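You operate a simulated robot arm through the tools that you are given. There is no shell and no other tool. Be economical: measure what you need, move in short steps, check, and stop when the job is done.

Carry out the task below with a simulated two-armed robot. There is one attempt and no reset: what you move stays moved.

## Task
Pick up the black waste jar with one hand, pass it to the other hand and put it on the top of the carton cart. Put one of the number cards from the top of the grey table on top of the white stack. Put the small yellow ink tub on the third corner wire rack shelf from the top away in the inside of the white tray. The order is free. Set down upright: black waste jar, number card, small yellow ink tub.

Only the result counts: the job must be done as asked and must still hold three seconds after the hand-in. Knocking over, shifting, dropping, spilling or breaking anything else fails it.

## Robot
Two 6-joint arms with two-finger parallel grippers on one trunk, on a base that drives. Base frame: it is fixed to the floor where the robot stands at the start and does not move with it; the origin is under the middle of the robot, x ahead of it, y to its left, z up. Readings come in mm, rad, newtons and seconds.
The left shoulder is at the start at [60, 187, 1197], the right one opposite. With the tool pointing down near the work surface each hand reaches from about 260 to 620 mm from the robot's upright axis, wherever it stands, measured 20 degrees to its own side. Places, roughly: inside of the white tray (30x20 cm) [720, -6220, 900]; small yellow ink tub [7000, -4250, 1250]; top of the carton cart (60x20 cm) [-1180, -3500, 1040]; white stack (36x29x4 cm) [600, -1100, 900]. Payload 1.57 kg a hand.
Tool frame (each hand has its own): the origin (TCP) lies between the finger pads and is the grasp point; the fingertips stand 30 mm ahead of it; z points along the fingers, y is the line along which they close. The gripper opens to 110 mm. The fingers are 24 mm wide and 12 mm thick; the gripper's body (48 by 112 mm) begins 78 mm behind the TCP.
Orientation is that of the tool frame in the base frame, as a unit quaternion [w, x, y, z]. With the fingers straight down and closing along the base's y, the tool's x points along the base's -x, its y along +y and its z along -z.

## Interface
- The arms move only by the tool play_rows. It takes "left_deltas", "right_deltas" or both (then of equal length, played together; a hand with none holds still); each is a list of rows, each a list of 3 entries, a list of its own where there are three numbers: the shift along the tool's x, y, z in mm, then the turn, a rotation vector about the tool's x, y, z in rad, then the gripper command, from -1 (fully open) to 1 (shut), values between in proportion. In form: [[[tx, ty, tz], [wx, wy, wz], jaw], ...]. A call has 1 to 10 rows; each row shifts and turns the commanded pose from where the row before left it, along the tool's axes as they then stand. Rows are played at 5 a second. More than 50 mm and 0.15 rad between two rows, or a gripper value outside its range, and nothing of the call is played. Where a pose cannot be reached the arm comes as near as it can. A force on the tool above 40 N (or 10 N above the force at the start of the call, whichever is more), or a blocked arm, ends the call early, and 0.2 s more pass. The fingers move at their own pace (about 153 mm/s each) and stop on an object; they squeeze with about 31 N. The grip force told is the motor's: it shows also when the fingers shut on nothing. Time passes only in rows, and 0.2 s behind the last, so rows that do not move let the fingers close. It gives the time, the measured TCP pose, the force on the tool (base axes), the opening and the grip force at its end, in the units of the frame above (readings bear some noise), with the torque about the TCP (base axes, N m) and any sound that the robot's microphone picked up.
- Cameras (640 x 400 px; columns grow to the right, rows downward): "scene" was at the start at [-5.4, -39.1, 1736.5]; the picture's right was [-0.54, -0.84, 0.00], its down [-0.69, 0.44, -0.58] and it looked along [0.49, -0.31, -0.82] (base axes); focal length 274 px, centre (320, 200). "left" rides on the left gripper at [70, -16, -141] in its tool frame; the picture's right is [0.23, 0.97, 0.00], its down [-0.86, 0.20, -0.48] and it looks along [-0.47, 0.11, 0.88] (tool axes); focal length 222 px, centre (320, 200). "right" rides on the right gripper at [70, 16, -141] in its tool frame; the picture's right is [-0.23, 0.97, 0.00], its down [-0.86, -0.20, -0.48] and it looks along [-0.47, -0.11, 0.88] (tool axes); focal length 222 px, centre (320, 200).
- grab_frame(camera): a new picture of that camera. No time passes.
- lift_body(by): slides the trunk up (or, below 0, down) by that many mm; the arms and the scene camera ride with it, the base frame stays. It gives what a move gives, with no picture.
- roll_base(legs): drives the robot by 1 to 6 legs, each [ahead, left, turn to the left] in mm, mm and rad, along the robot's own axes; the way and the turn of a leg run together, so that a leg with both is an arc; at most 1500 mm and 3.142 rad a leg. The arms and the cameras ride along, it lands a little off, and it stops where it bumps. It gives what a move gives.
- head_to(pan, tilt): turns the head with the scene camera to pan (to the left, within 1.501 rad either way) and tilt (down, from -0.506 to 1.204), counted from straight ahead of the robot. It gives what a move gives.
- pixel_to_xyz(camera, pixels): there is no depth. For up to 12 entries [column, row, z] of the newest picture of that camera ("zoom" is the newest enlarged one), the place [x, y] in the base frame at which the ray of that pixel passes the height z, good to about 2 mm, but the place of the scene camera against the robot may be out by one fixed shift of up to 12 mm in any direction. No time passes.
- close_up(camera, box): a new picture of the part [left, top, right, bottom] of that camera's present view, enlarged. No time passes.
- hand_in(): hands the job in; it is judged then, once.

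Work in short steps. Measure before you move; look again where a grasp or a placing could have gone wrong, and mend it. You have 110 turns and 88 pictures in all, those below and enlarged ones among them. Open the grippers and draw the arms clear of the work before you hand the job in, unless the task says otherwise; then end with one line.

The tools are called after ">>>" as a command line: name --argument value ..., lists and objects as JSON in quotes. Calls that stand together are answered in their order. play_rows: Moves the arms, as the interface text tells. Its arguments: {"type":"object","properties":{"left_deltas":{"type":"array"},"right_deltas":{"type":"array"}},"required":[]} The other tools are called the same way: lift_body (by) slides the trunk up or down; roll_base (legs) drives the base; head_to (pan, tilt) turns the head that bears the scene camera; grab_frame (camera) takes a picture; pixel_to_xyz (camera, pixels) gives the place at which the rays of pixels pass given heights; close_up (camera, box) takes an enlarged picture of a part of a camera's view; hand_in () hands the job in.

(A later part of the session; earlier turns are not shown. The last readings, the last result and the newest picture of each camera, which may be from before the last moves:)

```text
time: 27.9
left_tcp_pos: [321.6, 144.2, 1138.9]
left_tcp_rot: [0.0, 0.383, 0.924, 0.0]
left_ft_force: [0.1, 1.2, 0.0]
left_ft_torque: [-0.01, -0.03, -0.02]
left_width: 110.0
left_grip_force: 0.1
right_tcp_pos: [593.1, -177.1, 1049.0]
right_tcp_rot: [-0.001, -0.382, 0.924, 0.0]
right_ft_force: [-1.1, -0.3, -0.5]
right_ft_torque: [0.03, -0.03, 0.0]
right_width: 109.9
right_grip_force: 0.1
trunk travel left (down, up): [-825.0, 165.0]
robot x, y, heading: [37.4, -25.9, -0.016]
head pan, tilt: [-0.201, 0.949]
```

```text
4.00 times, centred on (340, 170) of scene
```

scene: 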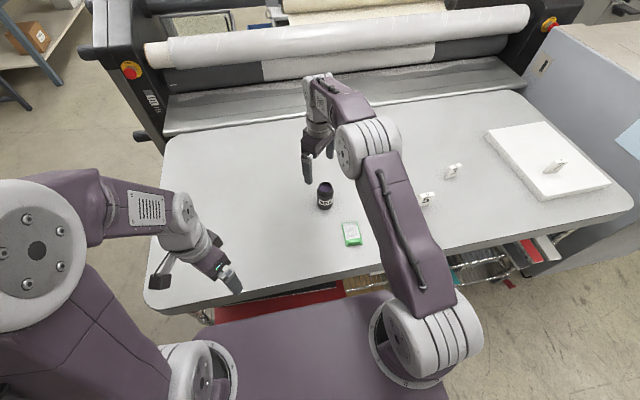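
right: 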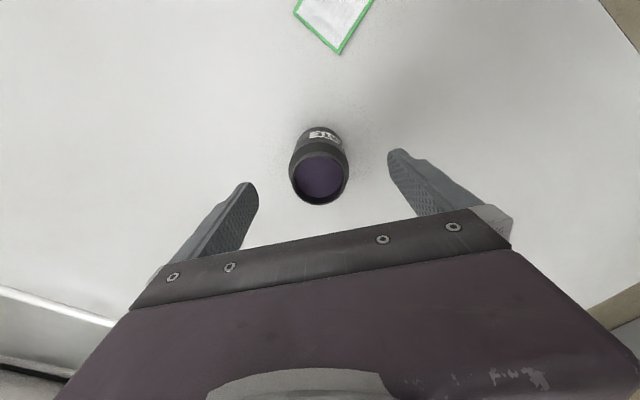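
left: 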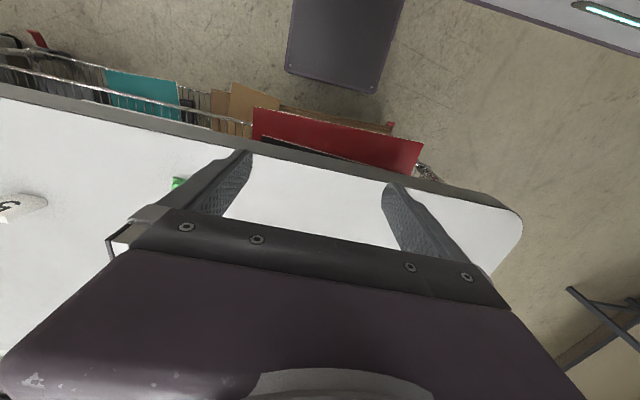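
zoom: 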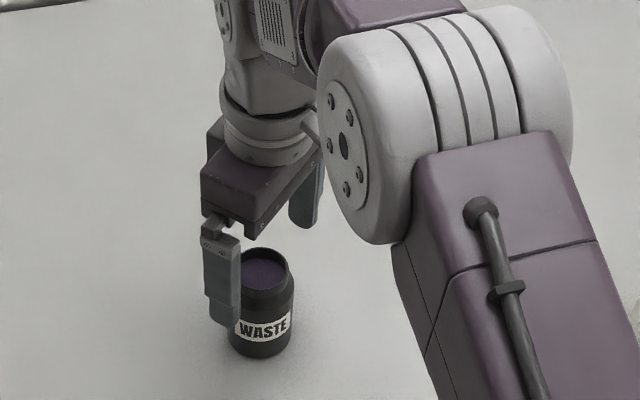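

The rim at (320,178) is centred between the fingers. I lower to z≈982 and close gently.

>>> play_rows --right_deltas '[[[0, 0, 25], [0, 0, 0], -1], [[0, 0, 25], [0, 0, 0], -1], [[0, 0, 17], [0, 0, 0], -1], [[0, 0, 0], [0, 0, 0], -0.2], [[0, 0, 0], [0, 0, 0], 0.2], [[0, 0, 0], [0, 0, 0], 0.6], [[0, 0, 0], [0, 0, 0], 0.8]]'

>>> grab_frame --camera "right"

>>> close_up --camera "scene" --box '[280, 120, 400, 220]'

```text
time: 29.5
left_tcp_pos: [320.6, 143.8, 1138.2]
left_tcp_rot: [0.001, 0.383, 0.924, -0.001]
left_ft_force: [-0.2, 0.3, 0.5]
left_ft_torque: [-0.02, -0.03, -0.01]
left_width: 109.9
left_grip_force: 0.0
right_tcp_pos: [593.6, -176.7, 981.4]
right_tcp_rot: [-0.001, -0.383, 0.924, 0.0]
right_ft_force: [0.0, -0.3, 0.2]
right_ft_torque: [0.08, 0.01, 0.01]
right_width: 57.7
right_grip_force: 30.8
trunk travel left (down, up): [-825.0, 165.0]
robot x, y, heading: [38.5, -21.6, -0.018]
head pan, tilt: [-0.201, 0.949]
```

```text
51 pictures are left
```

right: 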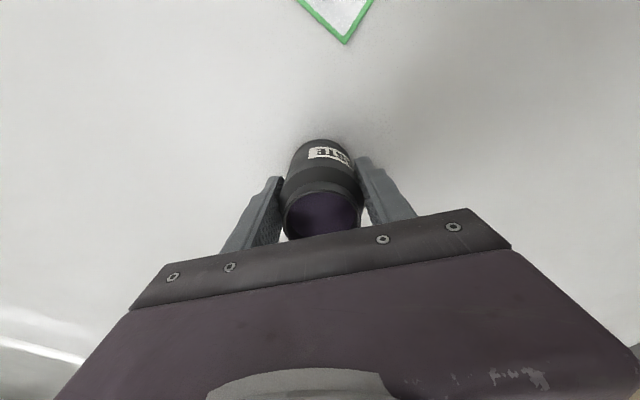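

```text
4.00 times, centred on (340, 170) of scene
```

zoom: 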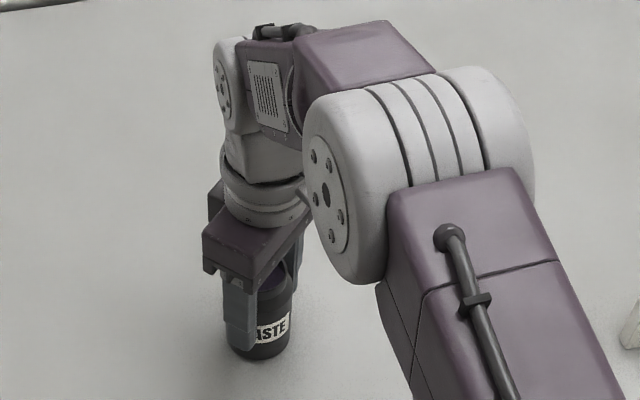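

The jar is gripped (57.7 mm). I lift it ~110 mm while the left hand moves to a waiting spot near (428,12,1077).

>>> play_rows --left_deltas '[[[-34, -4, 12], [0, 0, 0], -1], [[-34, -4, 12], [0, 0, 0], -1], [[-34, -4, 12], [0, 0, 0], -1], [[-34, -4, 13], [0, 0, 0], -1], [[-33, -2, 13], [0, 0, 0], -1]]' --right_deltas '[[[0, 0, -10], [0, 0, 0], 0.8], [[0, 0, -25], [0, 0, 0], 0.8], [[0, 0, -30], [0, 0, 0], 0.8], [[0, 0, -30], [0, 0, 0], 0.8], [[0, 0, -15], [0, 0, 0], 0.8]]'

>>> play_rows --left_deltas '[[[0, 0, 0], [0, -0.15, 0], -1], [[0, 0, 0], [0, -0.15, 0], -1], [[0, 0, 0], [0, -0.15, 0], -1], [[0, 0, 0], [0, -0.15, 0], -1], [[0, 0, 0], [0, -0.15, 0], -1], [[0, 0, 0], [0, -0.15, 0], -1], [[0, 0, 0], [0, -0.15, 0], -1], [[0, 0, 0], [0, 0, 0], -1]]'

>>> grab_frame --camera "scene"

```text
time: 30.7
left_tcp_pos: [428.9, 11.0, 1075.4]
left_tcp_rot: [-0.001, 0.383, 0.924, 0.0]
left_ft_force: [0.8, 0.2, 0.1]
left_ft_torque: [0.03, -0.02, 0.0]
left_width: 109.9
left_grip_force: 0.0
right_tcp_pos: [594.3, -178.2, 1089.7]
right_tcp_rot: [0.001, -0.382, 0.924, 0.0]
right_ft_force: [-0.8, -0.7, -3.3]
right_ft_torque: [-0.01, 0.02, -0.02]
right_width: 57.3
right_grip_force: 31.0
trunk travel left (down, up): [-825.0, 165.0]
robot x, y, heading: [38.2, -23.8, -0.016]
head pan, tilt: [-0.201, 0.949]
```

```text
time: 32.5
left_tcp_pos: [458.7, 7.0, 1148.2]
left_tcp_rot: [0.42, 0.335, 0.82, -0.196]
left_ft_force: [-0.2, -0.5, 0.3]
left_ft_torque: [0.03, -0.01, 0.03]
left_width: 109.9
left_grip_force: 0.0
left hand out of reach, approached as far as the arm can: row 3, 5, 6, 7
right_tcp_pos: [593.6, -177.8, 1090.4]
right_tcp_rot: [0.0, -0.383, 0.924, 0.0]
right_ft_force: [0.4, -0.7, -3.5]
right_ft_torque: [-0.07, 0.02, -0.02]
right_width: 57.3
right_grip_force: 31.1
trunk travel left (down, up): [-825.0, 165.0]
robot x, y, heading: [37.1, -27.0, -0.021]
head pan, tilt: [-0.201, 0.949]
```

```text
49 pictures are left
```

scene: 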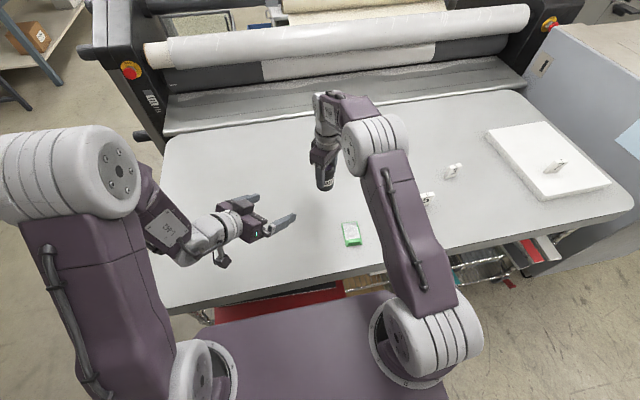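

The left hand got to ~52° pitch but the low, close pose is out of reach. I move its command forward and up toward (468,-8,1130).

>>> play_rows --left_deltas '[[[-35, 8, 4], [0, 0, 0], -1], [[-34, 7, 5], [0, 0, 0], -1], [[0, 0, 0], [0, 0, 0], -1]]'

```text
time: 33.3
left_tcp_pos: [502.4, -13.3, 1201.9]
left_tcp_rot: [0.425, 0.337, 0.818, -0.194]
left_ft_force: [-0.3, 0.1, -0.2]
left_ft_torque: [-0.04, -0.01, 0.03]
left_width: 110.0
left_grip_force: 0.0
right_tcp_pos: [593.6, -176.5, 1091.0]
right_tcp_rot: [0.0, -0.383, 0.924, 0.0]
right_ft_force: [-0.3, -1.1, -3.5]
right_ft_torque: [0.01, 0.01, -0.01]
right_width: 57.8
right_grip_force: 31.3
trunk travel left (down, up): [-825.0, 165.0]
robot x, y, heading: [39.4, -21.6, -0.02]
head pan, tilt: [-0.201, 0.949]
```

The left hand now holds a reachable pose (pitch ~52°) at (502,-13,1202). I bring the jar to (587,-98), z≈1190, straight ahead of the left fingers.

>>> play_rows --right_deltas '[[[0, 0, -30], [0, 0, 0], 0.8], [[-5, 6, -30], [0, 0, 0], 0.8], [[-15, 18, -25], [0, 0, 0], 0.8], [[-16, 19, -15], [0, 0, 0], 0.8], [[-15, 18, 0], [0, 0, 0], 0.8], [[0, 0, 0], [0, 0, 0], 0.8]]'

>>> grab_frame --camera "scene"

>>> grab_frame --camera "left"

```text
time: 34.7
left_tcp_pos: [500.8, -14.4, 1203.0]
left_tcp_rot: [0.424, 0.337, 0.818, -0.194]
left_ft_force: [0.2, 0.0, 0.6]
left_ft_torque: [-0.01, 0.0, -0.01]
left_width: 109.9
left_grip_force: 0.0
right_tcp_pos: [587.8, -98.3, 1192.3]
right_tcp_rot: [0.0, -0.383, 0.924, 0.001]
right_ft_force: [-0.6, -0.3, -3.3]
right_ft_torque: [0.0, 0.0, 0.0]
right_width: 57.5
right_grip_force: 30.8
trunk travel left (down, up): [-825.0, 165.0]
robot x, y, heading: [37.4, -21.9, -0.018]
head pan, tilt: [-0.201, 0.949]
```

```text
48 pictures are left
```

scene: 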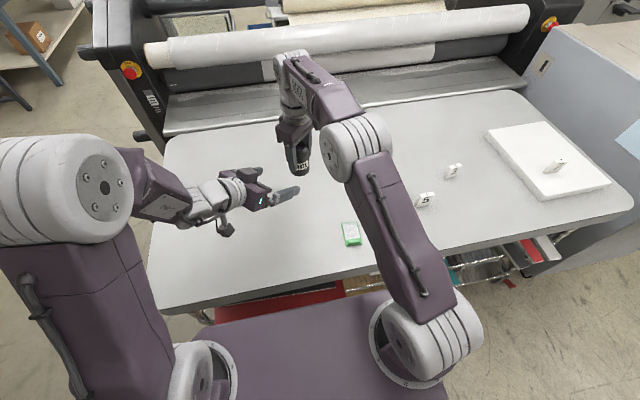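

```text
47 pictures are left
```

left: 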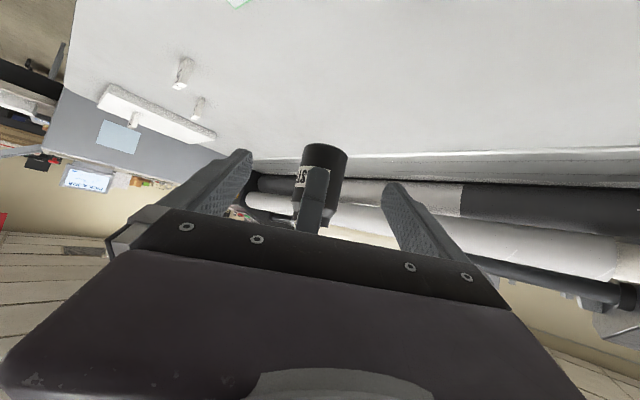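

The jar is centred between the left fingers at (322,185). I lower the left hand 26 mm, then advance ~117 mm along its heading so the jar sits between the pads.

>>> play_rows --left_deltas '[[[21.5, 0.8, 14.7], [0, 0, 0], -1], [[-14, 0.8, 20], [0, 0, 0], -1], [[-14, 0.8, 20], [0, 0, 0], -1], [[-14, 0.8, 20], [0, 0, 0], -1], [[0, 0, 0], [0, 0, 0], -1]]'

>>> grab_frame --camera "left"

>>> close_up --camera "scene" --box '[210, 110, 370, 210]'

```text
time: 35.9
left_tcp_pos: [554.8, -65.1, 1175.0]
left_tcp_rot: [0.424, 0.336, 0.818, -0.193]
left_ft_force: [-0.9, -0.3, -0.7]
left_ft_torque: [0.01, 0.0, 0.02]
left_width: 110.2
left_grip_force: 0.0
right_tcp_pos: [587.5, -98.5, 1192.4]
right_tcp_rot: [0.0, -0.382, 0.924, 0.0]
right_ft_force: [0.0, -0.2, -2.2]
right_ft_torque: [-0.03, 0.02, -0.01]
right_width: 57.6
right_grip_force: 30.7
trunk travel left (down, up): [-825.0, 165.0]
robot x, y, heading: [41.1, -22.6, -0.016]
head pan, tilt: [-0.201, 0.949]
```

```text
46 pictures are left
```

left: 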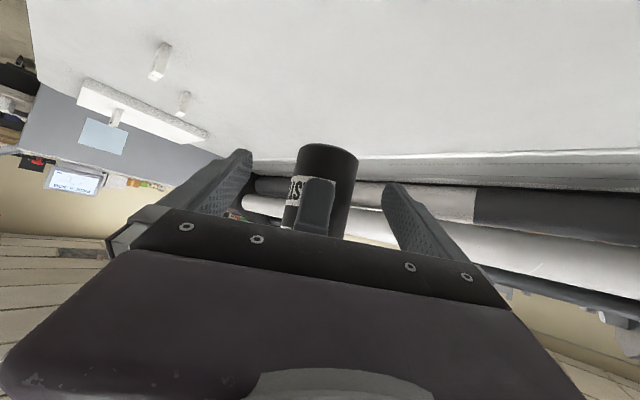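

```text
4.00 times, centred on (290, 160) of scene
```

zoom: 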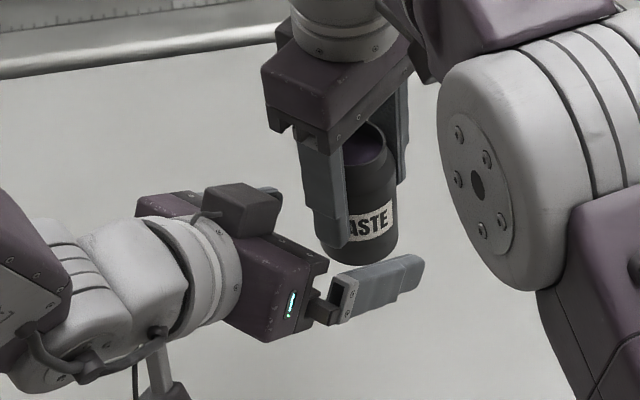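

The gap left is ~47 mm. A dark box at zoom (240,220) near the left hand needs a closer look before I advance under the right hand.

>>> close_up --camera "scene" --box '[235, 130, 315, 200]'

```text
5.71 times, centred on (275, 165) of scene
```

zoom: 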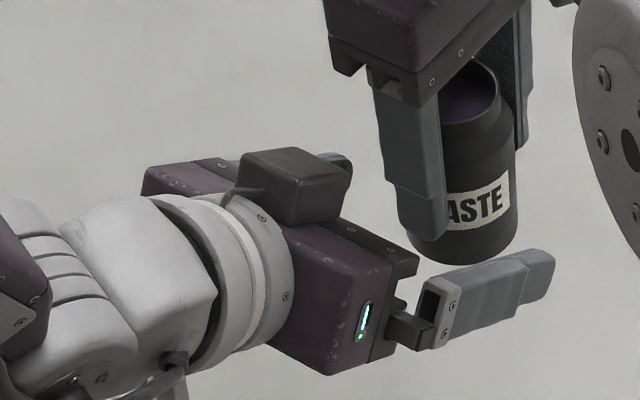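

The box sits on the upper side of the left gripper and would meet the right finger at this pitch. I back off 24 mm and flatten the left hand's pitch by 0.36 rad.

>>> play_rows --left_deltas '[[[14, -0.8, -20], [0, 0, 0], -1], [[0, 0, 0], [0, -0.12, 0], -1], [[0, 0, 0], [0, -0.12, 0], -1], [[0, 0, 0], [0, -0.12, 0], -1], [[0, 0, 0], [0, 0, 0], -1]]'

>>> close_up --camera "scene" --box '[225, 120, 321, 204]'

```text
time: 37.1
left_tcp_pos: [547.1, -49.6, 1182.7]
left_tcp_rot: [0.562, 0.296, 0.729, -0.253]
left_ft_force: [0.3, 1.2, 1.6]
left_ft_torque: [0.0, 0.02, 0.01]
left_width: 110.0
left_grip_force: 0.0
left hand out of reach, approached as far as the arm can: row 4
right_tcp_pos: [588.1, -98.0, 1192.2]
right_tcp_rot: [0.0, -0.384, 0.923, 0.001]
right_ft_force: [-0.4, -0.1, -2.9]
right_ft_torque: [-0.02, -0.03, -0.01]
right_width: 57.4
right_grip_force: 30.8
trunk travel left (down, up): [-825.0, 165.0]
robot x, y, heading: [37.4, -22.5, -0.017]
head pan, tilt: [-0.201, 0.949]
```

```text
4.76 times, centred on (273, 162) of scene
```

zoom: 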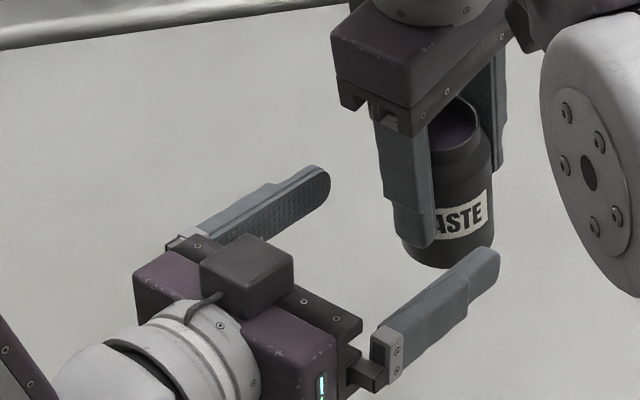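

The left hand is now at ~76° pitch with its open fingers facing the jar. I advance the remaining ~60 mm along its axis.

>>> play_rows --left_deltas '[[[-2.2, -1.4, 20.2], [0, 0, 0], -1], [[-2.2, -1.4, 20.2], [0, 0, 0], -1], [[-2.2, -1.4, 20], [0, 0, 0], -1], [[0, 0, 0], [0, 0, 0], -1]]'

>>> close_up --camera "scene" --box '[235, 120, 331, 204]'

>>> grab_frame --camera "left"

```text
time: 38.1
left_tcp_pos: [587.9, -93.4, 1174.0]
left_tcp_rot: [0.564, 0.297, 0.729, -0.251]
left_ft_force: [0.4, 1.0, -0.9]
left_ft_torque: [-0.03, -0.05, 0.01]
left_width: 110.2
left_grip_force: 0.0
right_tcp_pos: [588.4, -98.1, 1192.1]
right_tcp_rot: [0.0, -0.383, 0.924, 0.0]
right_ft_force: [0.2, -0.7, -2.5]
right_ft_torque: [-0.01, 0.02, -0.01]
right_width: 57.7
right_grip_force: 31.1
trunk travel left (down, up): [-825.0, 165.0]
robot x, y, heading: [38.4, -25.0, -0.019]
head pan, tilt: [-0.201, 0.949]
```

```text
4.76 times, centred on (283, 162) of scene
```

zoom: 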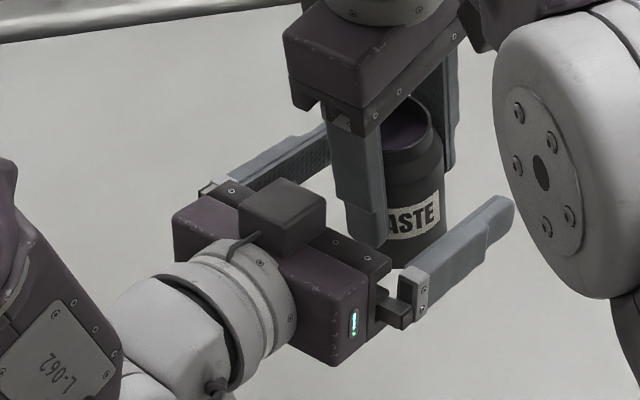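

```text
41 pictures are left
```

left: 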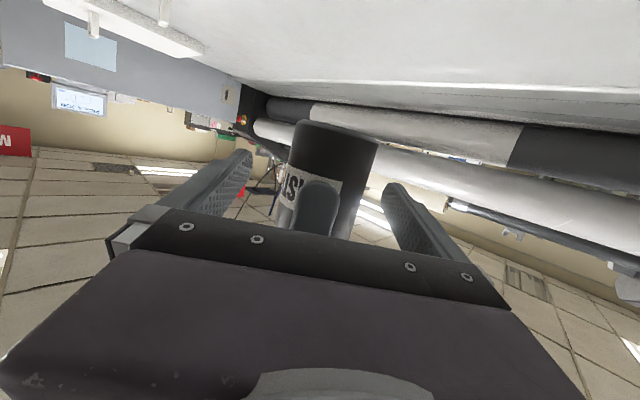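

The jar is between the left fingers (jar around (335,165), fingers at 245/390). I close the left gripper around it.

>>> play_rows --left_deltas '[[[0, 0, 0], [0, 0, 0], -0.2], [[0, 0, 0], [0, 0, 0], 0.1], [[0, 0, 0], [0, 0, 0], 0.5], [[0, 0, 0], [0, 0, 0], 0.8], [[0, 0, 0], [0, 0, 0], 0.8]]'

>>> close_up --camera "scene" --box '[235, 120, 331, 204]'

```text
time: 39.3
left_tcp_pos: [587.5, -91.8, 1174.5]
left_tcp_rot: [0.564, 0.296, 0.729, -0.25]
left_ft_force: [16.9, 6.8, -4.8]
left_ft_torque: [0.49, -0.35, 0.08]
left_width: 57.9
left_grip_force: 30.8
right_tcp_pos: [587.4, -98.1, 1191.8]
right_tcp_rot: [-0.002, -0.382, 0.924, 0.0]
right_ft_force: [-17.3, -7.0, 4.8]
right_ft_torque: [-0.57, 0.64, 0.05]
right_width: 57.7
right_grip_force: 31.5
trunk travel left (down, up): [-825.0, 165.0]
robot x, y, heading: [38.4, -20.1, -0.02]
head pan, tilt: [-0.201, 0.949]
```

```text
4.76 times, centred on (283, 162) of scene
```

zoom: 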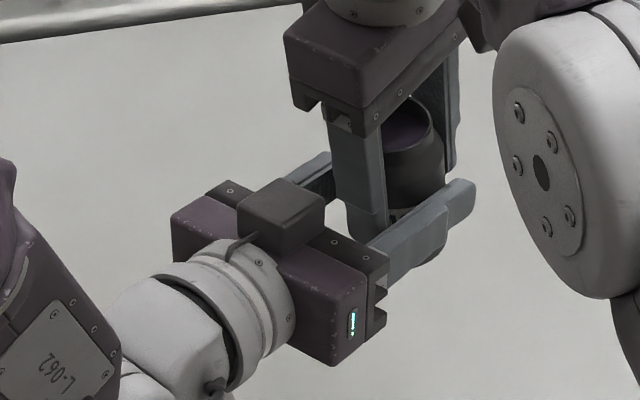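

Both hands hold the jar; ~18 N of side force shows a small misalignment. I shift the left 2 mm to relieve it, then open the right only to ~67 mm (to stay off the left hand's box).

>>> play_rows --left_deltas '[[[0, 1, 0], [0, 0, 0], 0.9], [[0, 1, 0], [0, 0, 0], 0.9], [[0, 0, 0], [0, 0, 0], 0.9], [[0, 0, 0], [0, 0, 0], 0.9]]' --right_deltas '[[[0, 0, 0], [0, 0, 0], 0.8], [[0, 0, 0], [0, 0, 0], 0.8], [[0, 0, 0], [0, 0, 0], -0.1], [[0, 0, 0], [0, 0, 0], -0.22]]'

```text
time: 40.3
left_tcp_pos: [587.7, -92.8, 1174.9]
left_tcp_rot: [0.564, 0.297, 0.729, -0.251]
left_ft_force: [0.3, 0.1, 1.0]
left_ft_torque: [0.01, 0.02, -0.02]
left_width: 57.1
left_grip_force: 31.0
right_tcp_pos: [588.1, -99.3, 1191.8]
right_tcp_rot: [0.0, -0.382, 0.924, 0.001]
right_ft_force: [0.5, 0.6, 0.3]
right_ft_torque: [-0.03, 0.01, -0.02]
right_width: 66.9
right_grip_force: 0.0
trunk travel left (down, up): [-825.0, 165.0]
robot x, y, heading: [40.3, -20.0, -0.016]
head pan, tilt: [-0.201, 0.949]
```

The right hand has released. I raise it straight up 110 mm and check the jar in the left hand.

>>> play_rows --right_deltas '[[[0, 0, -20], [0, 0, 0], -0.22], [[0, 0, -30], [0, 0, 0], -0.22], [[0, 0, -35], [0, 0, 0], -0.22], [[0, 0, -30], [0, 0, 0], -0.22]]'

>>> close_up --camera "scene" --box '[200, 60, 400, 220]'

```text
time: 41.3
left_tcp_pos: [585.7, -91.5, 1175.2]
left_tcp_rot: [0.565, 0.297, 0.728, -0.251]
left_ft_force: [0.8, 0.6, -0.2]
left_ft_torque: [0.03, -0.02, 0.01]
left_width: 57.2
left_grip_force: 30.9
right_tcp_pos: [561.6, -103.7, 1297.9]
right_tcp_rot: [-0.001, -0.383, 0.924, 0.001]
right_ft_force: [0.7, -0.9, 0.8]
right_ft_torque: [-0.06, -0.03, -0.01]
right_width: 67.1
right_grip_force: 0.0
right hand out of reach, approached as far as the arm can: row 3, 4
trunk travel left (down, up): [-825.0, 165.0]
robot x, y, heading: [38.8, -21.0, -0.017]
head pan, tilt: [-0.201, 0.949]
```

```text
2.50 times, centred on (300, 140) of scene
```

zoom: 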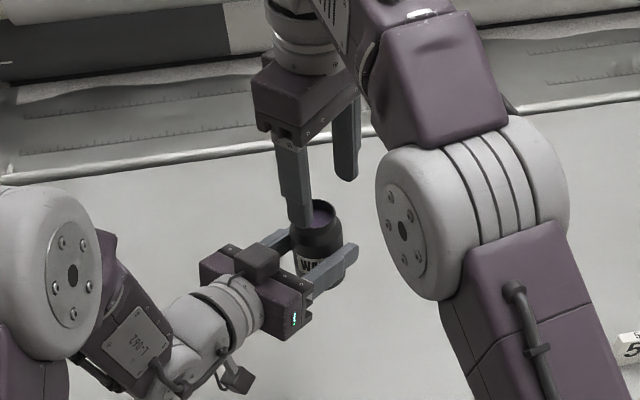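

The jar is held upright by the left hand alone. I move the right hand aside to the right, then back away from the table and turn toward the cart.

>>> play_rows --right_deltas '[[[28, -28, 0], [0, 0, 0], -0.3], [[28, -28, 0], [0, 0, 0], -0.3], [[28, -28, 5], [0, 0, 0], -0.3], [[28, -28, 5], [0, 0, 0], -0.3], [[28, -28, 5], [0, 0, 0], -0.3]]'

>>> roll_base --legs '[[-450, 0, 0], [0, 0, -1.55]]'

>>> head_to --pan -0.3 --tilt 0.35

>>> grab_frame --camera "scene"

```text
time: 42.5
left_tcp_pos: [587.6, -93.3, 1175.0]
left_tcp_rot: [0.564, 0.297, 0.729, -0.251]
left_ft_force: [-0.8, -0.4, 1.2]
left_ft_torque: [0.0, -0.03, 0.03]
left_width: 57.1
left_grip_force: 30.6
right_tcp_pos: [560.3, -302.4, 1280.3]
right_tcp_rot: [0.001, -0.383, 0.924, 0.0]
right_ft_force: [-0.2, -1.0, -0.4]
right_ft_torque: [0.04, -0.04, 0.03]
right_width: 71.7
right_grip_force: 0.0
trunk travel left (down, up): [-825.0, 165.0]
robot x, y, heading: [41.4, -20.3, -0.021]
head pan, tilt: [-0.201, 0.949]
```

```text
time: 49.0
left_tcp_pos: [-477.4, -563.0, 1174.6]
left_tcp_rot: [0.225, 0.723, 0.311, -0.574]
left_ft_force: [-0.7, 0.0, 0.0]
left_ft_torque: [0.02, -0.04, -0.02]
left_width: 57.2
left_grip_force: 31.2
right_tcp_pos: [-683.2, -535.8, 1281.1]
right_tcp_rot: [0.0, 0.377, 0.926, -0.001]
right_ft_force: [-0.1, 1.2, -0.1]
right_ft_torque: [-0.01, 0.02, -0.01]
right_width: 71.5
right_grip_force: 0.1
trunk travel left (down, up): [-825.0, 165.0]
robot x, y, heading: [-412.5, -14.9, -1.574]
head pan, tilt: [-0.201, 0.949]
```

```text
time: 50.0
left_tcp_pos: [-475.3, -563.5, 1174.5]
left_tcp_rot: [0.225, 0.723, 0.31, -0.575]
left_ft_force: [0.3, 0.6, 0.5]
left_ft_torque: [0.03, 0.0, -0.02]
left_width: 57.0
left_grip_force: 30.6
right_tcp_pos: [-685.3, -537.3, 1281.5]
right_tcp_rot: [0.0, 0.378, 0.926, 0.0]
right_ft_force: [0.5, -0.7, 0.1]
right_ft_torque: [0.01, 0.03, 0.03]
right_width: 71.6
right_grip_force: 0.1
trunk travel left (down, up): [-825.0, 165.0]
robot x, y, heading: [-411.7, -13.9, -1.573]
head pan, tilt: [-0.3, 0.351]
```

```text
38 pictures are left
```

scene: 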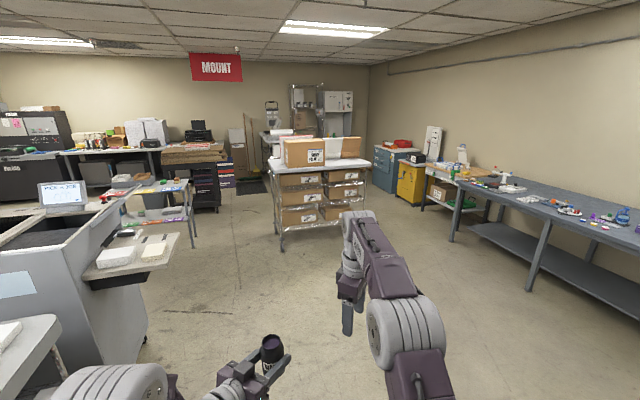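

The carton cart is straight ahead at (320,185) with the floor clear. I enlarge it and measure.

>>> close_up --camera "scene" --box '[250, 120, 410, 260]'

>>> pixel_to_xyz --camera "scene" --pixels '[[283, 250, 0], [275, 232, 0], [270, 165, 1020], [370, 162, 1020], [280, 173, 1020], [270, 158, 1020]]'

```text
2.86 times, centred on (330, 190) of scene
```

zoom: 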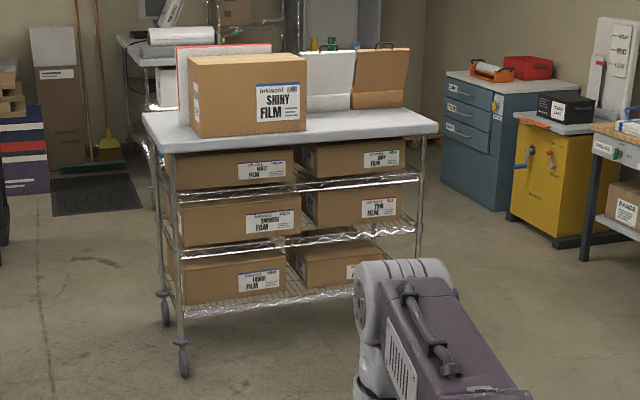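

```text
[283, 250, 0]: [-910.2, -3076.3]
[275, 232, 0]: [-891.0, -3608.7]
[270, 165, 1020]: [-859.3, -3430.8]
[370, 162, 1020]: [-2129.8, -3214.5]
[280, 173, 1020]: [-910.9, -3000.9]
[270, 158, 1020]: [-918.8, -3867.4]
```

The cart's front-left leg is at about (-910,-3065), and its top has free room right of the SHINY FILM box. I drive closer and look again.

>>> roll_base --legs '[[800, -850, 0], [1200, 0, 0]]'

>>> head_to --pan 0.0 --tilt 0.6

>>> grab_frame --camera "scene"

```text
time: 61.6
left_tcp_pos: [-1329.9, -2544.0, 1175.2]
left_tcp_rot: [0.227, 0.722, 0.313, -0.574]
left_ft_force: [0.1, 0.0, 0.1]
left_ft_torque: [-0.01, -0.02, 0.0]
left_width: 57.0
left_grip_force: 31.0
right_tcp_pos: [-1537.4, -2520.4, 1281.3]
right_tcp_rot: [0.0, 0.374, 0.928, 0.0]
right_ft_force: [0.9, -0.6, 0.7]
right_ft_torque: [-0.01, -0.07, -0.01]
right_width: 71.4
right_grip_force: 0.1
trunk travel left (down, up): [-825.0, 165.0]
robot x, y, heading: [-1271.6, -1997.5, -1.571]
head pan, tilt: [-0.3, 0.351]
```

```text
time: 62.4
left_tcp_pos: [-1330.3, -2545.2, 1173.5]
left_tcp_rot: [0.227, 0.722, 0.313, -0.574]
left_ft_force: [-0.5, 0.1, -0.7]
left_ft_torque: [0.0, -0.02, 0.01]
left_width: 57.1
left_grip_force: 31.3
right_tcp_pos: [-1537.6, -2520.3, 1281.4]
right_tcp_rot: [0.0, 0.374, 0.927, 0.0]
right_ft_force: [-0.2, -0.5, -0.8]
right_ft_torque: [0.04, 0.04, 0.03]
right_width: 71.7
right_grip_force: 0.0
trunk travel left (down, up): [-825.0, 165.0]
robot x, y, heading: [-1267.4, -1996.5, -1.566]
head pan, tilt: [0.0, 0.6]
```

```text
36 pictures are left
```

scene: 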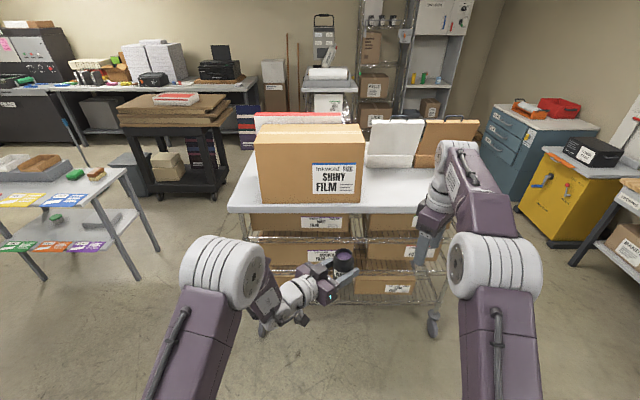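

Now I measure the cart top's edges and the box corner at z≈1020.

>>> pixel_to_xyz --camera "scene" --pixels '[[229, 210, 1030], [400, 210, 1030], [361, 202, 1030], [362, 170, 1030], [435, 168, 1030], [400, 168, 1030], [257, 201, 1030], [265, 330, 0], [433, 333, 0]]'

>>> close_up --camera "scene" --box '[220, 100, 480, 260]'

```text
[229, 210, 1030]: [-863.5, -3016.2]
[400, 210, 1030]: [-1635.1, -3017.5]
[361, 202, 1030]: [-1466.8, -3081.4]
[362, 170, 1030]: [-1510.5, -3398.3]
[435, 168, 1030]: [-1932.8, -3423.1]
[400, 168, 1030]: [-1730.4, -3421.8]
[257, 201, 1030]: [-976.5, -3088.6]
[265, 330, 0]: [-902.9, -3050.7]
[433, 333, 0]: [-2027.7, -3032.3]
```

```text
2.46 times, centred on (350, 180) of scene
```

zoom: 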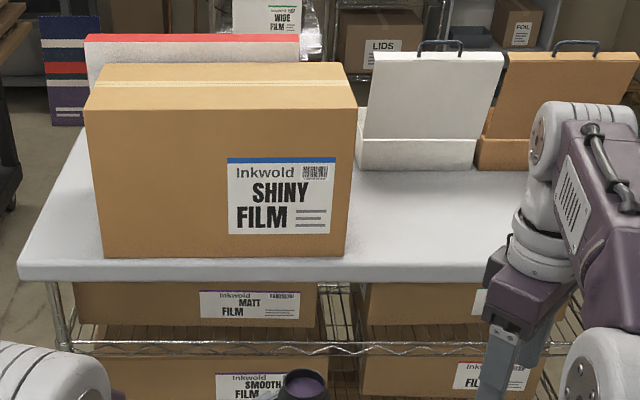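

The given place (-1180,-3500) lies behind the SHINY box, so I want to view the cart from its left end. I measure the obstacles on that side first.

>>> pixel_to_xyz --camera "scene" --pixels '[[158, 252, 0], [45, 280, 0], [221, 201, 0], [160, 197, 0], [238, 150, 0], [126, 168, 600], [85, 205, 600]]'

>>> head_to --pan 0.6 --tilt 0.5

>>> grab_frame --camera "scene"

```text
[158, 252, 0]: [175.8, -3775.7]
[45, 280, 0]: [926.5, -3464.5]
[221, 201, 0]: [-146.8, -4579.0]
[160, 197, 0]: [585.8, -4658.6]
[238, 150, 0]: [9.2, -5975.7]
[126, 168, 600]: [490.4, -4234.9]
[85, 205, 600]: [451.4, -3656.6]
```

```text
time: 63.4
left_tcp_pos: [-1330.1, -2544.8, 1174.4]
left_tcp_rot: [0.227, 0.722, 0.313, -0.574]
left_ft_force: [0.0, -0.2, 1.3]
left_ft_torque: [0.01, -0.01, 0.03]
left_width: 57.1
left_grip_force: 30.8
right_tcp_pos: [-1538.2, -2519.5, 1281.4]
right_tcp_rot: [0.0, 0.374, 0.928, 0.0]
right_ft_force: [0.1, 0.4, 0.0]
right_ft_torque: [-0.01, -0.05, 0.03]
right_width: 71.7
right_grip_force: 0.0
trunk travel left (down, up): [-825.0, 165.0]
robot x, y, heading: [-1271.7, -1992.4, -1.567]
head pan, tilt: [0.6, 0.499]
```

```text
34 pictures are left
```

scene: 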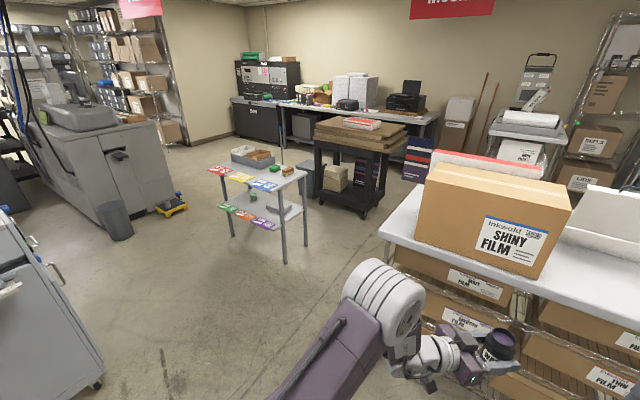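

I check the grey cabinet corner at (100,382) and small table leg at (284,262) before choosing the route.

>>> pixel_to_xyz --camera "scene" --pixels '[[100, 382, 0], [5, 390, 0], [284, 262, 0], [230, 235, 0], [113, 240, 0], [367, 217, 0], [505, 230, 1320], [420, 190, 1320]]'

```text
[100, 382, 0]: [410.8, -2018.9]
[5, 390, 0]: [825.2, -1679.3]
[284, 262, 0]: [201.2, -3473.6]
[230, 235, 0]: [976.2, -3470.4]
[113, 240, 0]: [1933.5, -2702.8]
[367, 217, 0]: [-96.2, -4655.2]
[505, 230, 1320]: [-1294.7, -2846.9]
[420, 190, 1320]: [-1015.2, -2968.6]
```

Route is clear: I turn to face -x here, back up to x≈-270, then strafe left along the corridor to y≈-3300.

>>> roll_base --legs '[[0, 0, -1.571], [-1000, 0, 0], [0, 1350, 0]]'

>>> head_to --pan 0.1 --tilt 0.6

>>> grab_frame --camera "scene"

```text
time: 78.7
left_tcp_pos: [-825.5, -3261.1, 1175.8]
left_tcp_rot: [-0.249, 0.729, -0.294, -0.565]
left_ft_force: [0.9, 0.5, -0.5]
left_ft_torque: [0.02, -0.03, 0.02]
left_width: 57.0
left_grip_force: 30.9
right_tcp_pos: [-800.1, -3053.0, 1280.1]
right_tcp_rot: [-0.001, 0.922, 0.388, 0.0]
right_ft_force: [0.2, 0.2, -0.2]
right_ft_torque: [0.02, 0.02, 0.01]
right_width: 71.6
right_grip_force: 0.0
trunk travel left (down, up): [-825.0, 165.0]
robot x, y, heading: [-278.6, -3327.8, 3.138]
head pan, tilt: [0.6, 0.499]
```

```text
time: 79.6
left_tcp_pos: [-825.2, -3261.8, 1174.6]
left_tcp_rot: [-0.249, 0.73, -0.294, -0.565]
left_ft_force: [-0.8, -0.3, 0.0]
left_ft_torque: [0.0, -0.03, 0.01]
left_width: 57.3
left_grip_force: 30.8
right_tcp_pos: [-799.4, -3054.2, 1280.9]
right_tcp_rot: [0.001, 0.922, 0.387, 0.0]
right_ft_force: [-0.2, 0.2, -0.9]
right_ft_torque: [-0.02, -0.01, 0.0]
right_width: 71.3
right_grip_force: 0.0
trunk travel left (down, up): [-825.0, 165.0]
robot x, y, heading: [-272.9, -3329.5, 3.138]
head pan, tilt: [0.099, 0.6]
```

```text
33 pictures are left
```

scene: 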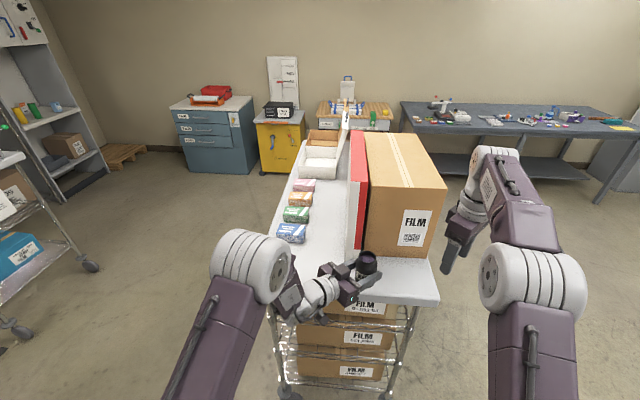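

Behind the boxes is a free strip, with a row of coloured packs along the far edge: this is the given 60×20 cm place. I enlarge and measure it.

>>> close_up --camera "scene" --box '[250, 160, 450, 310]'

>>> pixel_to_xyz --camera "scene" --pixels '[[347, 248, 1040], [305, 240, 1040], [278, 238, 1040], [347, 200, 1040], [312, 200, 1040], [320, 225, 1040], [438, 300, 1040], [309, 210, 1040]]'

```text
2.67 times, centred on (350, 235) of scene
```

zoom: 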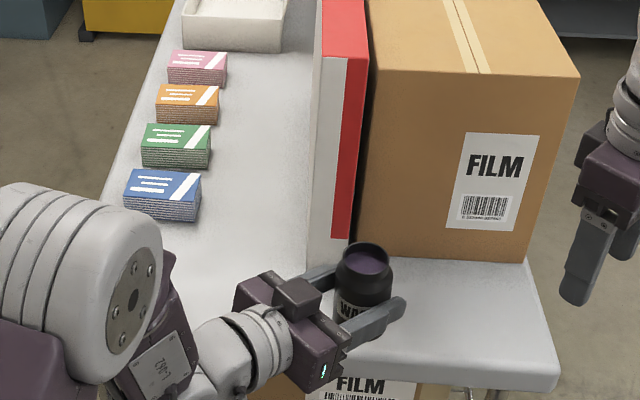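

```text
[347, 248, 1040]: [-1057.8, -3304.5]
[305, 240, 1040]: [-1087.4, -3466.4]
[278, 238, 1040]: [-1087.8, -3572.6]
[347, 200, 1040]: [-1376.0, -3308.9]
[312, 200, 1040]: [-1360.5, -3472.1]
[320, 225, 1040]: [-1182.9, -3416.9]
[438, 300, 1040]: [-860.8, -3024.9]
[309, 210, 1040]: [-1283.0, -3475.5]
```

The free strip's near end around (-985,-3440) is clear of the packs (from x≈-1075) and the board (y≈-3305). I first retract the right hand so it won't meet the SHINY box, then strafe left and creep ahead.

>>> play_rows --right_deltas '[[[28, 28, 10], [0, 0, 0], -0.3], [[28, 28, 10], [0, 0, 0], -0.3], [[28, 28, 10], [0, 0, 0], -0.3], [[28, 28, 10], [0, 0, 0], -0.3], [[20, 20, 10], [0, 0, 0], -0.3]]'

>>> roll_base --legs '[[0, 178, 0], [130, 0, 0]]'

>>> head_to --pan 0.0 --tilt 0.85

>>> grab_frame --camera "scene"

```text
time: 80.8
left_tcp_pos: [-824.6, -3261.2, 1174.7]
left_tcp_rot: [-0.247, 0.731, -0.292, -0.565]
left_ft_force: [-0.4, -0.9, -0.1]
left_ft_torque: [-0.02, 0.01, 0.02]
left_width: 57.1
left_grip_force: 31.1
right_tcp_pos: [-610.9, -3052.4, 1234.1]
right_tcp_rot: [-0.001, 0.922, 0.388, 0.0]
right_ft_force: [-0.9, -0.6, -0.1]
right_ft_torque: [-0.01, 0.0, 0.0]
right_width: 71.6
right_grip_force: 0.0
trunk travel left (down, up): [-825.0, 165.0]
robot x, y, heading: [-275.5, -3324.2, 3.135]
head pan, tilt: [0.099, 0.6]
```

```text
time: 83.2
left_tcp_pos: [-952.9, -3440.8, 1175.4]
left_tcp_rot: [-0.249, 0.729, -0.293, -0.566]
left_ft_force: [0.4, -0.3, -3.6]
left_ft_torque: [0.0, -0.02, -0.03]
left_width: 57.1
left_grip_force: 30.9
right_tcp_pos: [-740.8, -3230.9, 1235.2]
right_tcp_rot: [0.0, 0.921, 0.389, 0.0]
right_ft_force: [-0.2, -0.5, 0.6]
right_ft_torque: [-0.01, -0.02, 0.02]
right_width: 71.1
right_grip_force: 0.1
trunk travel left (down, up): [-825.0, 165.0]
robot x, y, heading: [-403.3, -3503.3, 3.133]
head pan, tilt: [0.099, 0.6]
```

```text
time: 84.0
left_tcp_pos: [-956.1, -3439.0, 1173.7]
left_tcp_rot: [-0.248, 0.731, -0.292, -0.564]
left_ft_force: [-0.2, 0.2, -3.7]
left_ft_torque: [0.0, -0.01, -0.02]
left_width: 57.0
left_grip_force: 31.3
right_tcp_pos: [-743.4, -3230.4, 1234.3]
right_tcp_rot: [-0.001, 0.922, 0.388, 0.001]
right_ft_force: [0.1, 0.0, 0.4]
right_ft_torque: [0.01, 0.0, -0.02]
right_width: 71.4
right_grip_force: 0.0
trunk travel left (down, up): [-825.0, 165.0]
robot x, y, heading: [-404.9, -3504.5, 3.137]
head pan, tilt: [0.0, 0.85]
```

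```text
31 pictures are left
```

scene: 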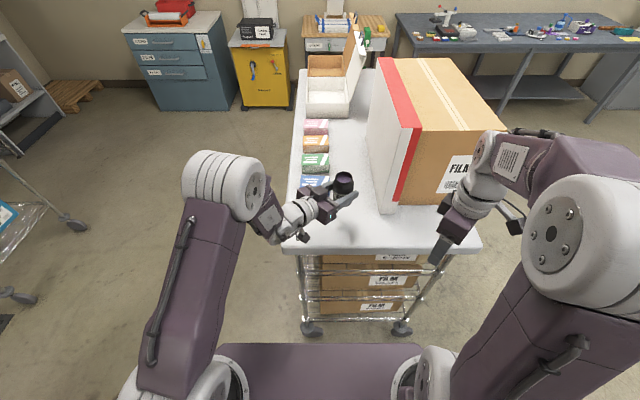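

Jar is over the strip at (-956,-3439). The left camera hangs low near the cart's end edge, so I yaw the hand ~0.45 rad about the vertical to swing it off the edge before lowering.

>>> play_rows --left_deltas '[[[0, 0, 0], [-0.1455, -0.0054, -0.0357], 0.9], [[0, 0, 0], [-0.1455, -0.0054, -0.0357], 0.9], [[0, 0, 0], [-0.1455, -0.0054, -0.0357], 0.9], [[0, 0, 0], [0, 0, 0], 0.9]]'

>>> close_up --camera "scene" --box '[230, 130, 430, 270]'

```text
time: 85.0
left_tcp_pos: [-969.0, -3444.7, 1185.7]
left_tcp_rot: [-0.197, 0.758, -0.215, -0.583]
left_ft_force: [0.4, 0.7, -3.3]
left_ft_torque: [0.0, -0.02, 0.01]
left_width: 56.8
left_grip_force: 30.4
left hand out of reach, approached as far as the arm can: row 1, 2, 3
right_tcp_pos: [-741.8, -3230.3, 1234.4]
right_tcp_rot: [0.0, 0.921, 0.389, 0.0]
right_ft_force: [0.4, 0.1, -0.2]
right_ft_torque: [-0.02, 0.0, 0.03]
right_width: 71.4
right_grip_force: 0.1
trunk travel left (down, up): [-825.0, 165.0]
robot x, y, heading: [-403.0, -3506.1, 3.137]
head pan, tilt: [0.0, 0.85]
```

```text
2.86 times, centred on (330, 200) of scene
```

zoom: 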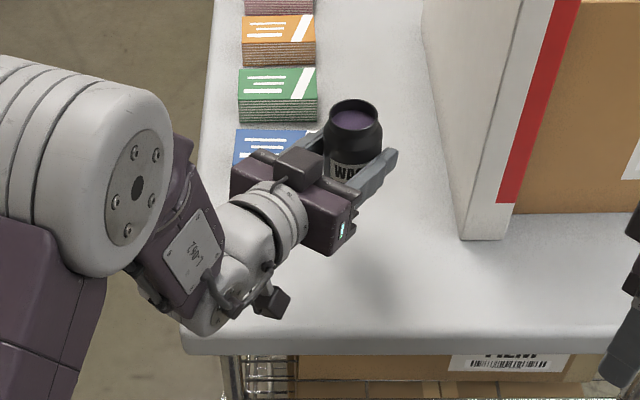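

The hand yawed only partly, leaving the camera body about 20 mm off the cart edge; I back up 22 mm for margin, then lower the trunk 85 mm.

>>> roll_base --legs '[[-22, 0, 0]]'

>>> lift_body --by -85

>>> close_up --camera "scene" --box '[230, 130, 430, 270]'

```text
time: 85.8
left_tcp_pos: [-952.8, -3445.1, 1181.5]
left_tcp_rot: [-0.198, 0.76, -0.214, -0.581]
left_ft_force: [-0.7, -0.4, -3.2]
left_ft_torque: [-0.02, -0.02, -0.02]
left_width: 57.0
left_grip_force: 31.0
right_tcp_pos: [-726.2, -3230.2, 1231.6]
right_tcp_rot: [0.001, 0.922, 0.388, 0.002]
right_ft_force: [-0.7, -0.4, -0.6]
right_ft_torque: [-0.01, -0.08, -0.02]
right_width: 71.6
right_grip_force: 0.1
trunk travel left (down, up): [-825.0, 165.0]
robot x, y, heading: [-386.1, -3504.6, 3.137]
head pan, tilt: [0.0, 0.85]
```

```text
time: 87.0
left_tcp_pos: [-948.0, -3442.9, 1099.0]
left_tcp_rot: [-0.197, 0.758, -0.215, -0.583]
left_ft_force: [-0.7, -0.3, -2.7]
left_ft_torque: [-0.01, -0.01, -0.01]
left_width: 56.8
left_grip_force: 31.1
right_tcp_pos: [-721.1, -3229.1, 1149.7]
right_tcp_rot: [0.0, 0.921, 0.389, 0.0]
right_ft_force: [0.9, 0.3, -0.3]
right_ft_torque: [0.0, -0.01, 0.0]
right_width: 71.6
right_grip_force: 0.1
trunk travel left (down, up): [-740.0, 250.0]
robot x, y, heading: [-384.1, -3504.6, 3.142]
head pan, tilt: [0.0, 0.85]
```

```text
2.86 times, centred on (330, 200) of scene
```

zoom: 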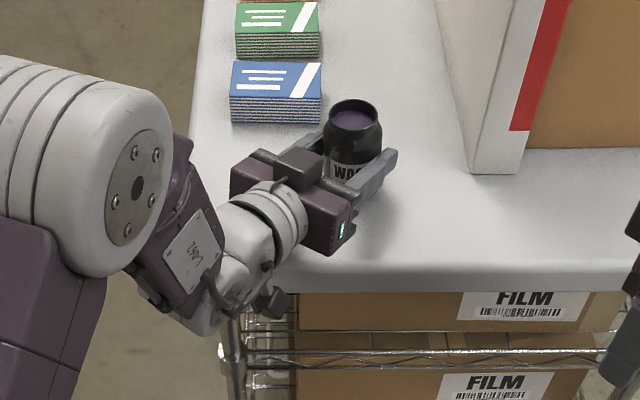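

Clearance looks fine with the camera off the edge. I lower another 15 mm with the trunk, then creep with the arm.

>>> lift_body --by -12

>>> lift_body --by -5

>>> close_up --camera "scene" --box '[290, 155, 370, 225]'

```text
time: 87.6
left_tcp_pos: [-945.7, -3443.8, 1093.6]
left_tcp_rot: [-0.198, 0.753, -0.215, -0.589]
left_ft_force: [-1.8, -0.9, 28.0]
left_ft_torque: [-0.6, 0.7, 0.12]
left_width: 57.1
left_grip_force: 30.8
right_tcp_pos: [-716.6, -3229.9, 1140.1]
right_tcp_rot: [-0.001, 0.921, 0.389, -0.001]
right_ft_force: [-0.1, 0.4, -0.5]
right_ft_torque: [0.02, -0.02, 0.02]
right_width: 71.5
right_grip_force: 0.0
trunk travel left (down, up): [-728.0, 262.0]
robot x, y, heading: [-381.9, -3506.7, 3.142]
head pan, tilt: [0.0, 0.85]
```

```text
time: 88.1
left_tcp_pos: [-944.3, -3444.8, 1087.8]
left_tcp_rot: [-0.199, 0.754, -0.215, -0.588]
left_ft_force: [-1.0, -1.5, 29.9]
left_ft_torque: [-0.57, 0.74, 0.05]
left_width: 57.3
left_grip_force: 31.3
right_tcp_pos: [-715.3, -3231.5, 1134.4]
right_tcp_rot: [-0.001, 0.921, 0.389, -0.001]
right_ft_force: [-0.5, -0.1, -0.9]
right_ft_torque: [-0.01, -0.03, 0.02]
right_width: 71.6
right_grip_force: 0.1
trunk travel left (down, up): [-723.0, 267.0]
robot x, y, heading: [-383.3, -3504.7, 3.135]
head pan, tilt: [0.0, 0.85]
```

```text
5.71 times, centred on (330, 190) of scene
```

zoom: 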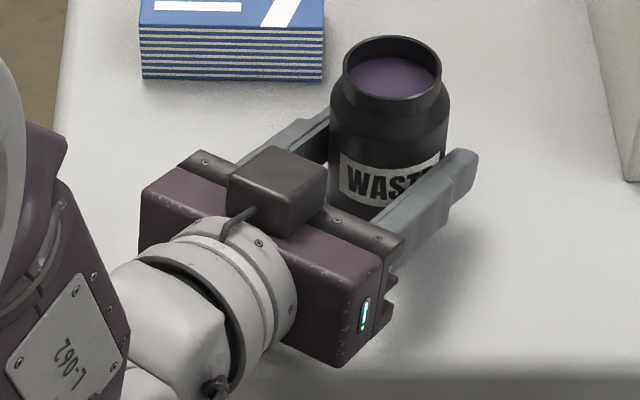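

Contact: ~29 N upward on the left hand, so the jar stands on the cart and the arm is elastically loaded ~6 mm. I raise 5 mm to unload and check force.

>>> lift_body --by 5

```text
time: 88.7
left_tcp_pos: [-945.4, -3444.5, 1086.4]
left_tcp_rot: [-0.198, 0.758, -0.216, -0.582]
left_ft_force: [0.8, -0.6, 12.9]
left_ft_torque: [-0.17, 0.4, 0.04]
left_width: 57.6
left_grip_force: 30.5
right_tcp_pos: [-717.9, -3229.7, 1137.2]
right_tcp_rot: [-0.001, 0.922, 0.387, -0.001]
right_ft_force: [0.2, -0.1, 0.0]
right_ft_torque: [-0.01, -0.03, 0.02]
right_width: 71.6
right_grip_force: 0.1
trunk travel left (down, up): [-728.0, 262.0]
robot x, y, heading: [-384.2, -3503.2, 3.138]
head pan, tilt: [0.0, 0.85]
```

Still 13 N down-load; I raise 2 mm more, then open the left gripper gradually to ~85 mm.

>>> lift_body --by 2

>>> play_rows --left_deltas '[[[0, 0, 0], [0, 0, 0], 0.0], [[0, 0, 0], [0, 0, 0], -0.2], [[0, 0, 0], [0, 0, 0], -0.55], [[0, 0, 0], [0, 0, 0], -0.55]]'

>>> close_up --camera "scene" --box '[290, 155, 370, 225]'

```text
time: 89.2
left_tcp_pos: [-946.0, -3445.3, 1087.8]
left_tcp_rot: [-0.197, 0.759, -0.215, -0.581]
left_ft_force: [1.4, -0.3, 1.3]
left_ft_torque: [-0.06, 0.0, 0.03]
left_width: 57.3
left_grip_force: 31.2
right_tcp_pos: [-719.8, -3230.5, 1139.0]
right_tcp_rot: [0.0, 0.922, 0.388, 0.001]
right_ft_force: [-0.7, 0.7, 0.3]
right_ft_torque: [-0.03, 0.02, -0.03]
right_width: 71.7
right_grip_force: 0.1
trunk travel left (down, up): [-730.0, 260.0]
robot x, y, heading: [-379.1, -3499.0, 3.141]
head pan, tilt: [0.0, 0.85]
```

```text
time: 90.2
left_tcp_pos: [-946.7, -3443.5, 1090.0]
left_tcp_rot: [-0.197, 0.759, -0.215, -0.582]
left_ft_force: [-0.4, 0.8, 0.0]
left_ft_torque: [0.02, 0.03, 0.01]
left_width: 85.2
left_grip_force: 0.1
right_tcp_pos: [-719.5, -3230.0, 1139.0]
right_tcp_rot: [0.0, 0.921, 0.388, 0.0]
right_ft_force: [-0.1, 1.0, 0.8]
right_ft_torque: [-0.01, 0.0, 0.01]
right_width: 71.4
right_grip_force: 0.0
trunk travel left (down, up): [-730.0, 260.0]
robot x, y, heading: [-386.1, -3502.1, 3.135]
head pan, tilt: [0.0, 0.85]
```

```text
5.71 times, centred on (330, 190) of scene
```

zoom: 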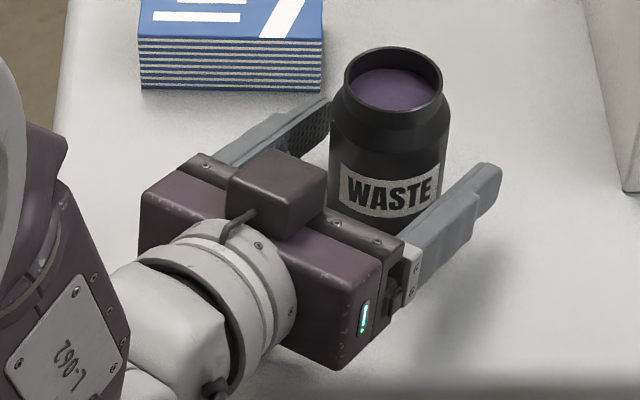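

The jar stands alone, WASTE label upright. I withdraw by driving the base along the hand's own axis (back 115, left 79).

>>> roll_base --legs '[[-115, 79, 0]]'

>>> grab_frame --camera "scene"

```text
time: 91.5
left_tcp_pos: [-831.3, -3521.8, 1088.4]
left_tcp_rot: [-0.198, 0.758, -0.216, -0.583]
left_ft_force: [-0.2, 0.2, 0.1]
left_ft_torque: [-0.01, 0.0, 0.0]
left_width: 85.2
left_grip_force: 0.1
right_tcp_pos: [-604.9, -3307.7, 1139.0]
right_tcp_rot: [0.001, 0.921, 0.389, 0.0]
right_ft_force: [0.2, 0.3, 0.3]
right_ft_torque: [-0.01, -0.02, 0.03]
right_width: 71.4
right_grip_force: 0.0
trunk travel left (down, up): [-730.0, 260.0]
robot x, y, heading: [-264.8, -3585.1, 3.137]
head pan, tilt: [0.0, 0.85]
```

```text
26 pictures are left
```

scene: 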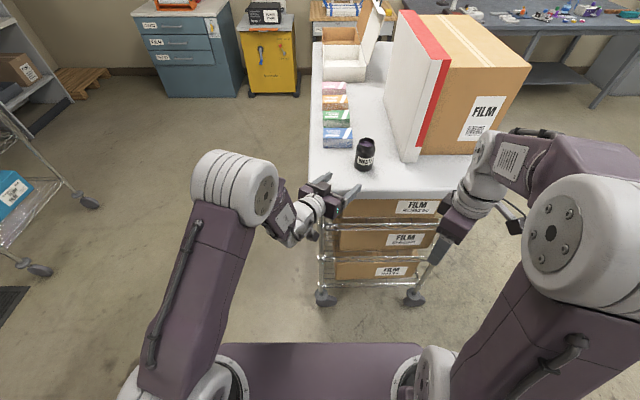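

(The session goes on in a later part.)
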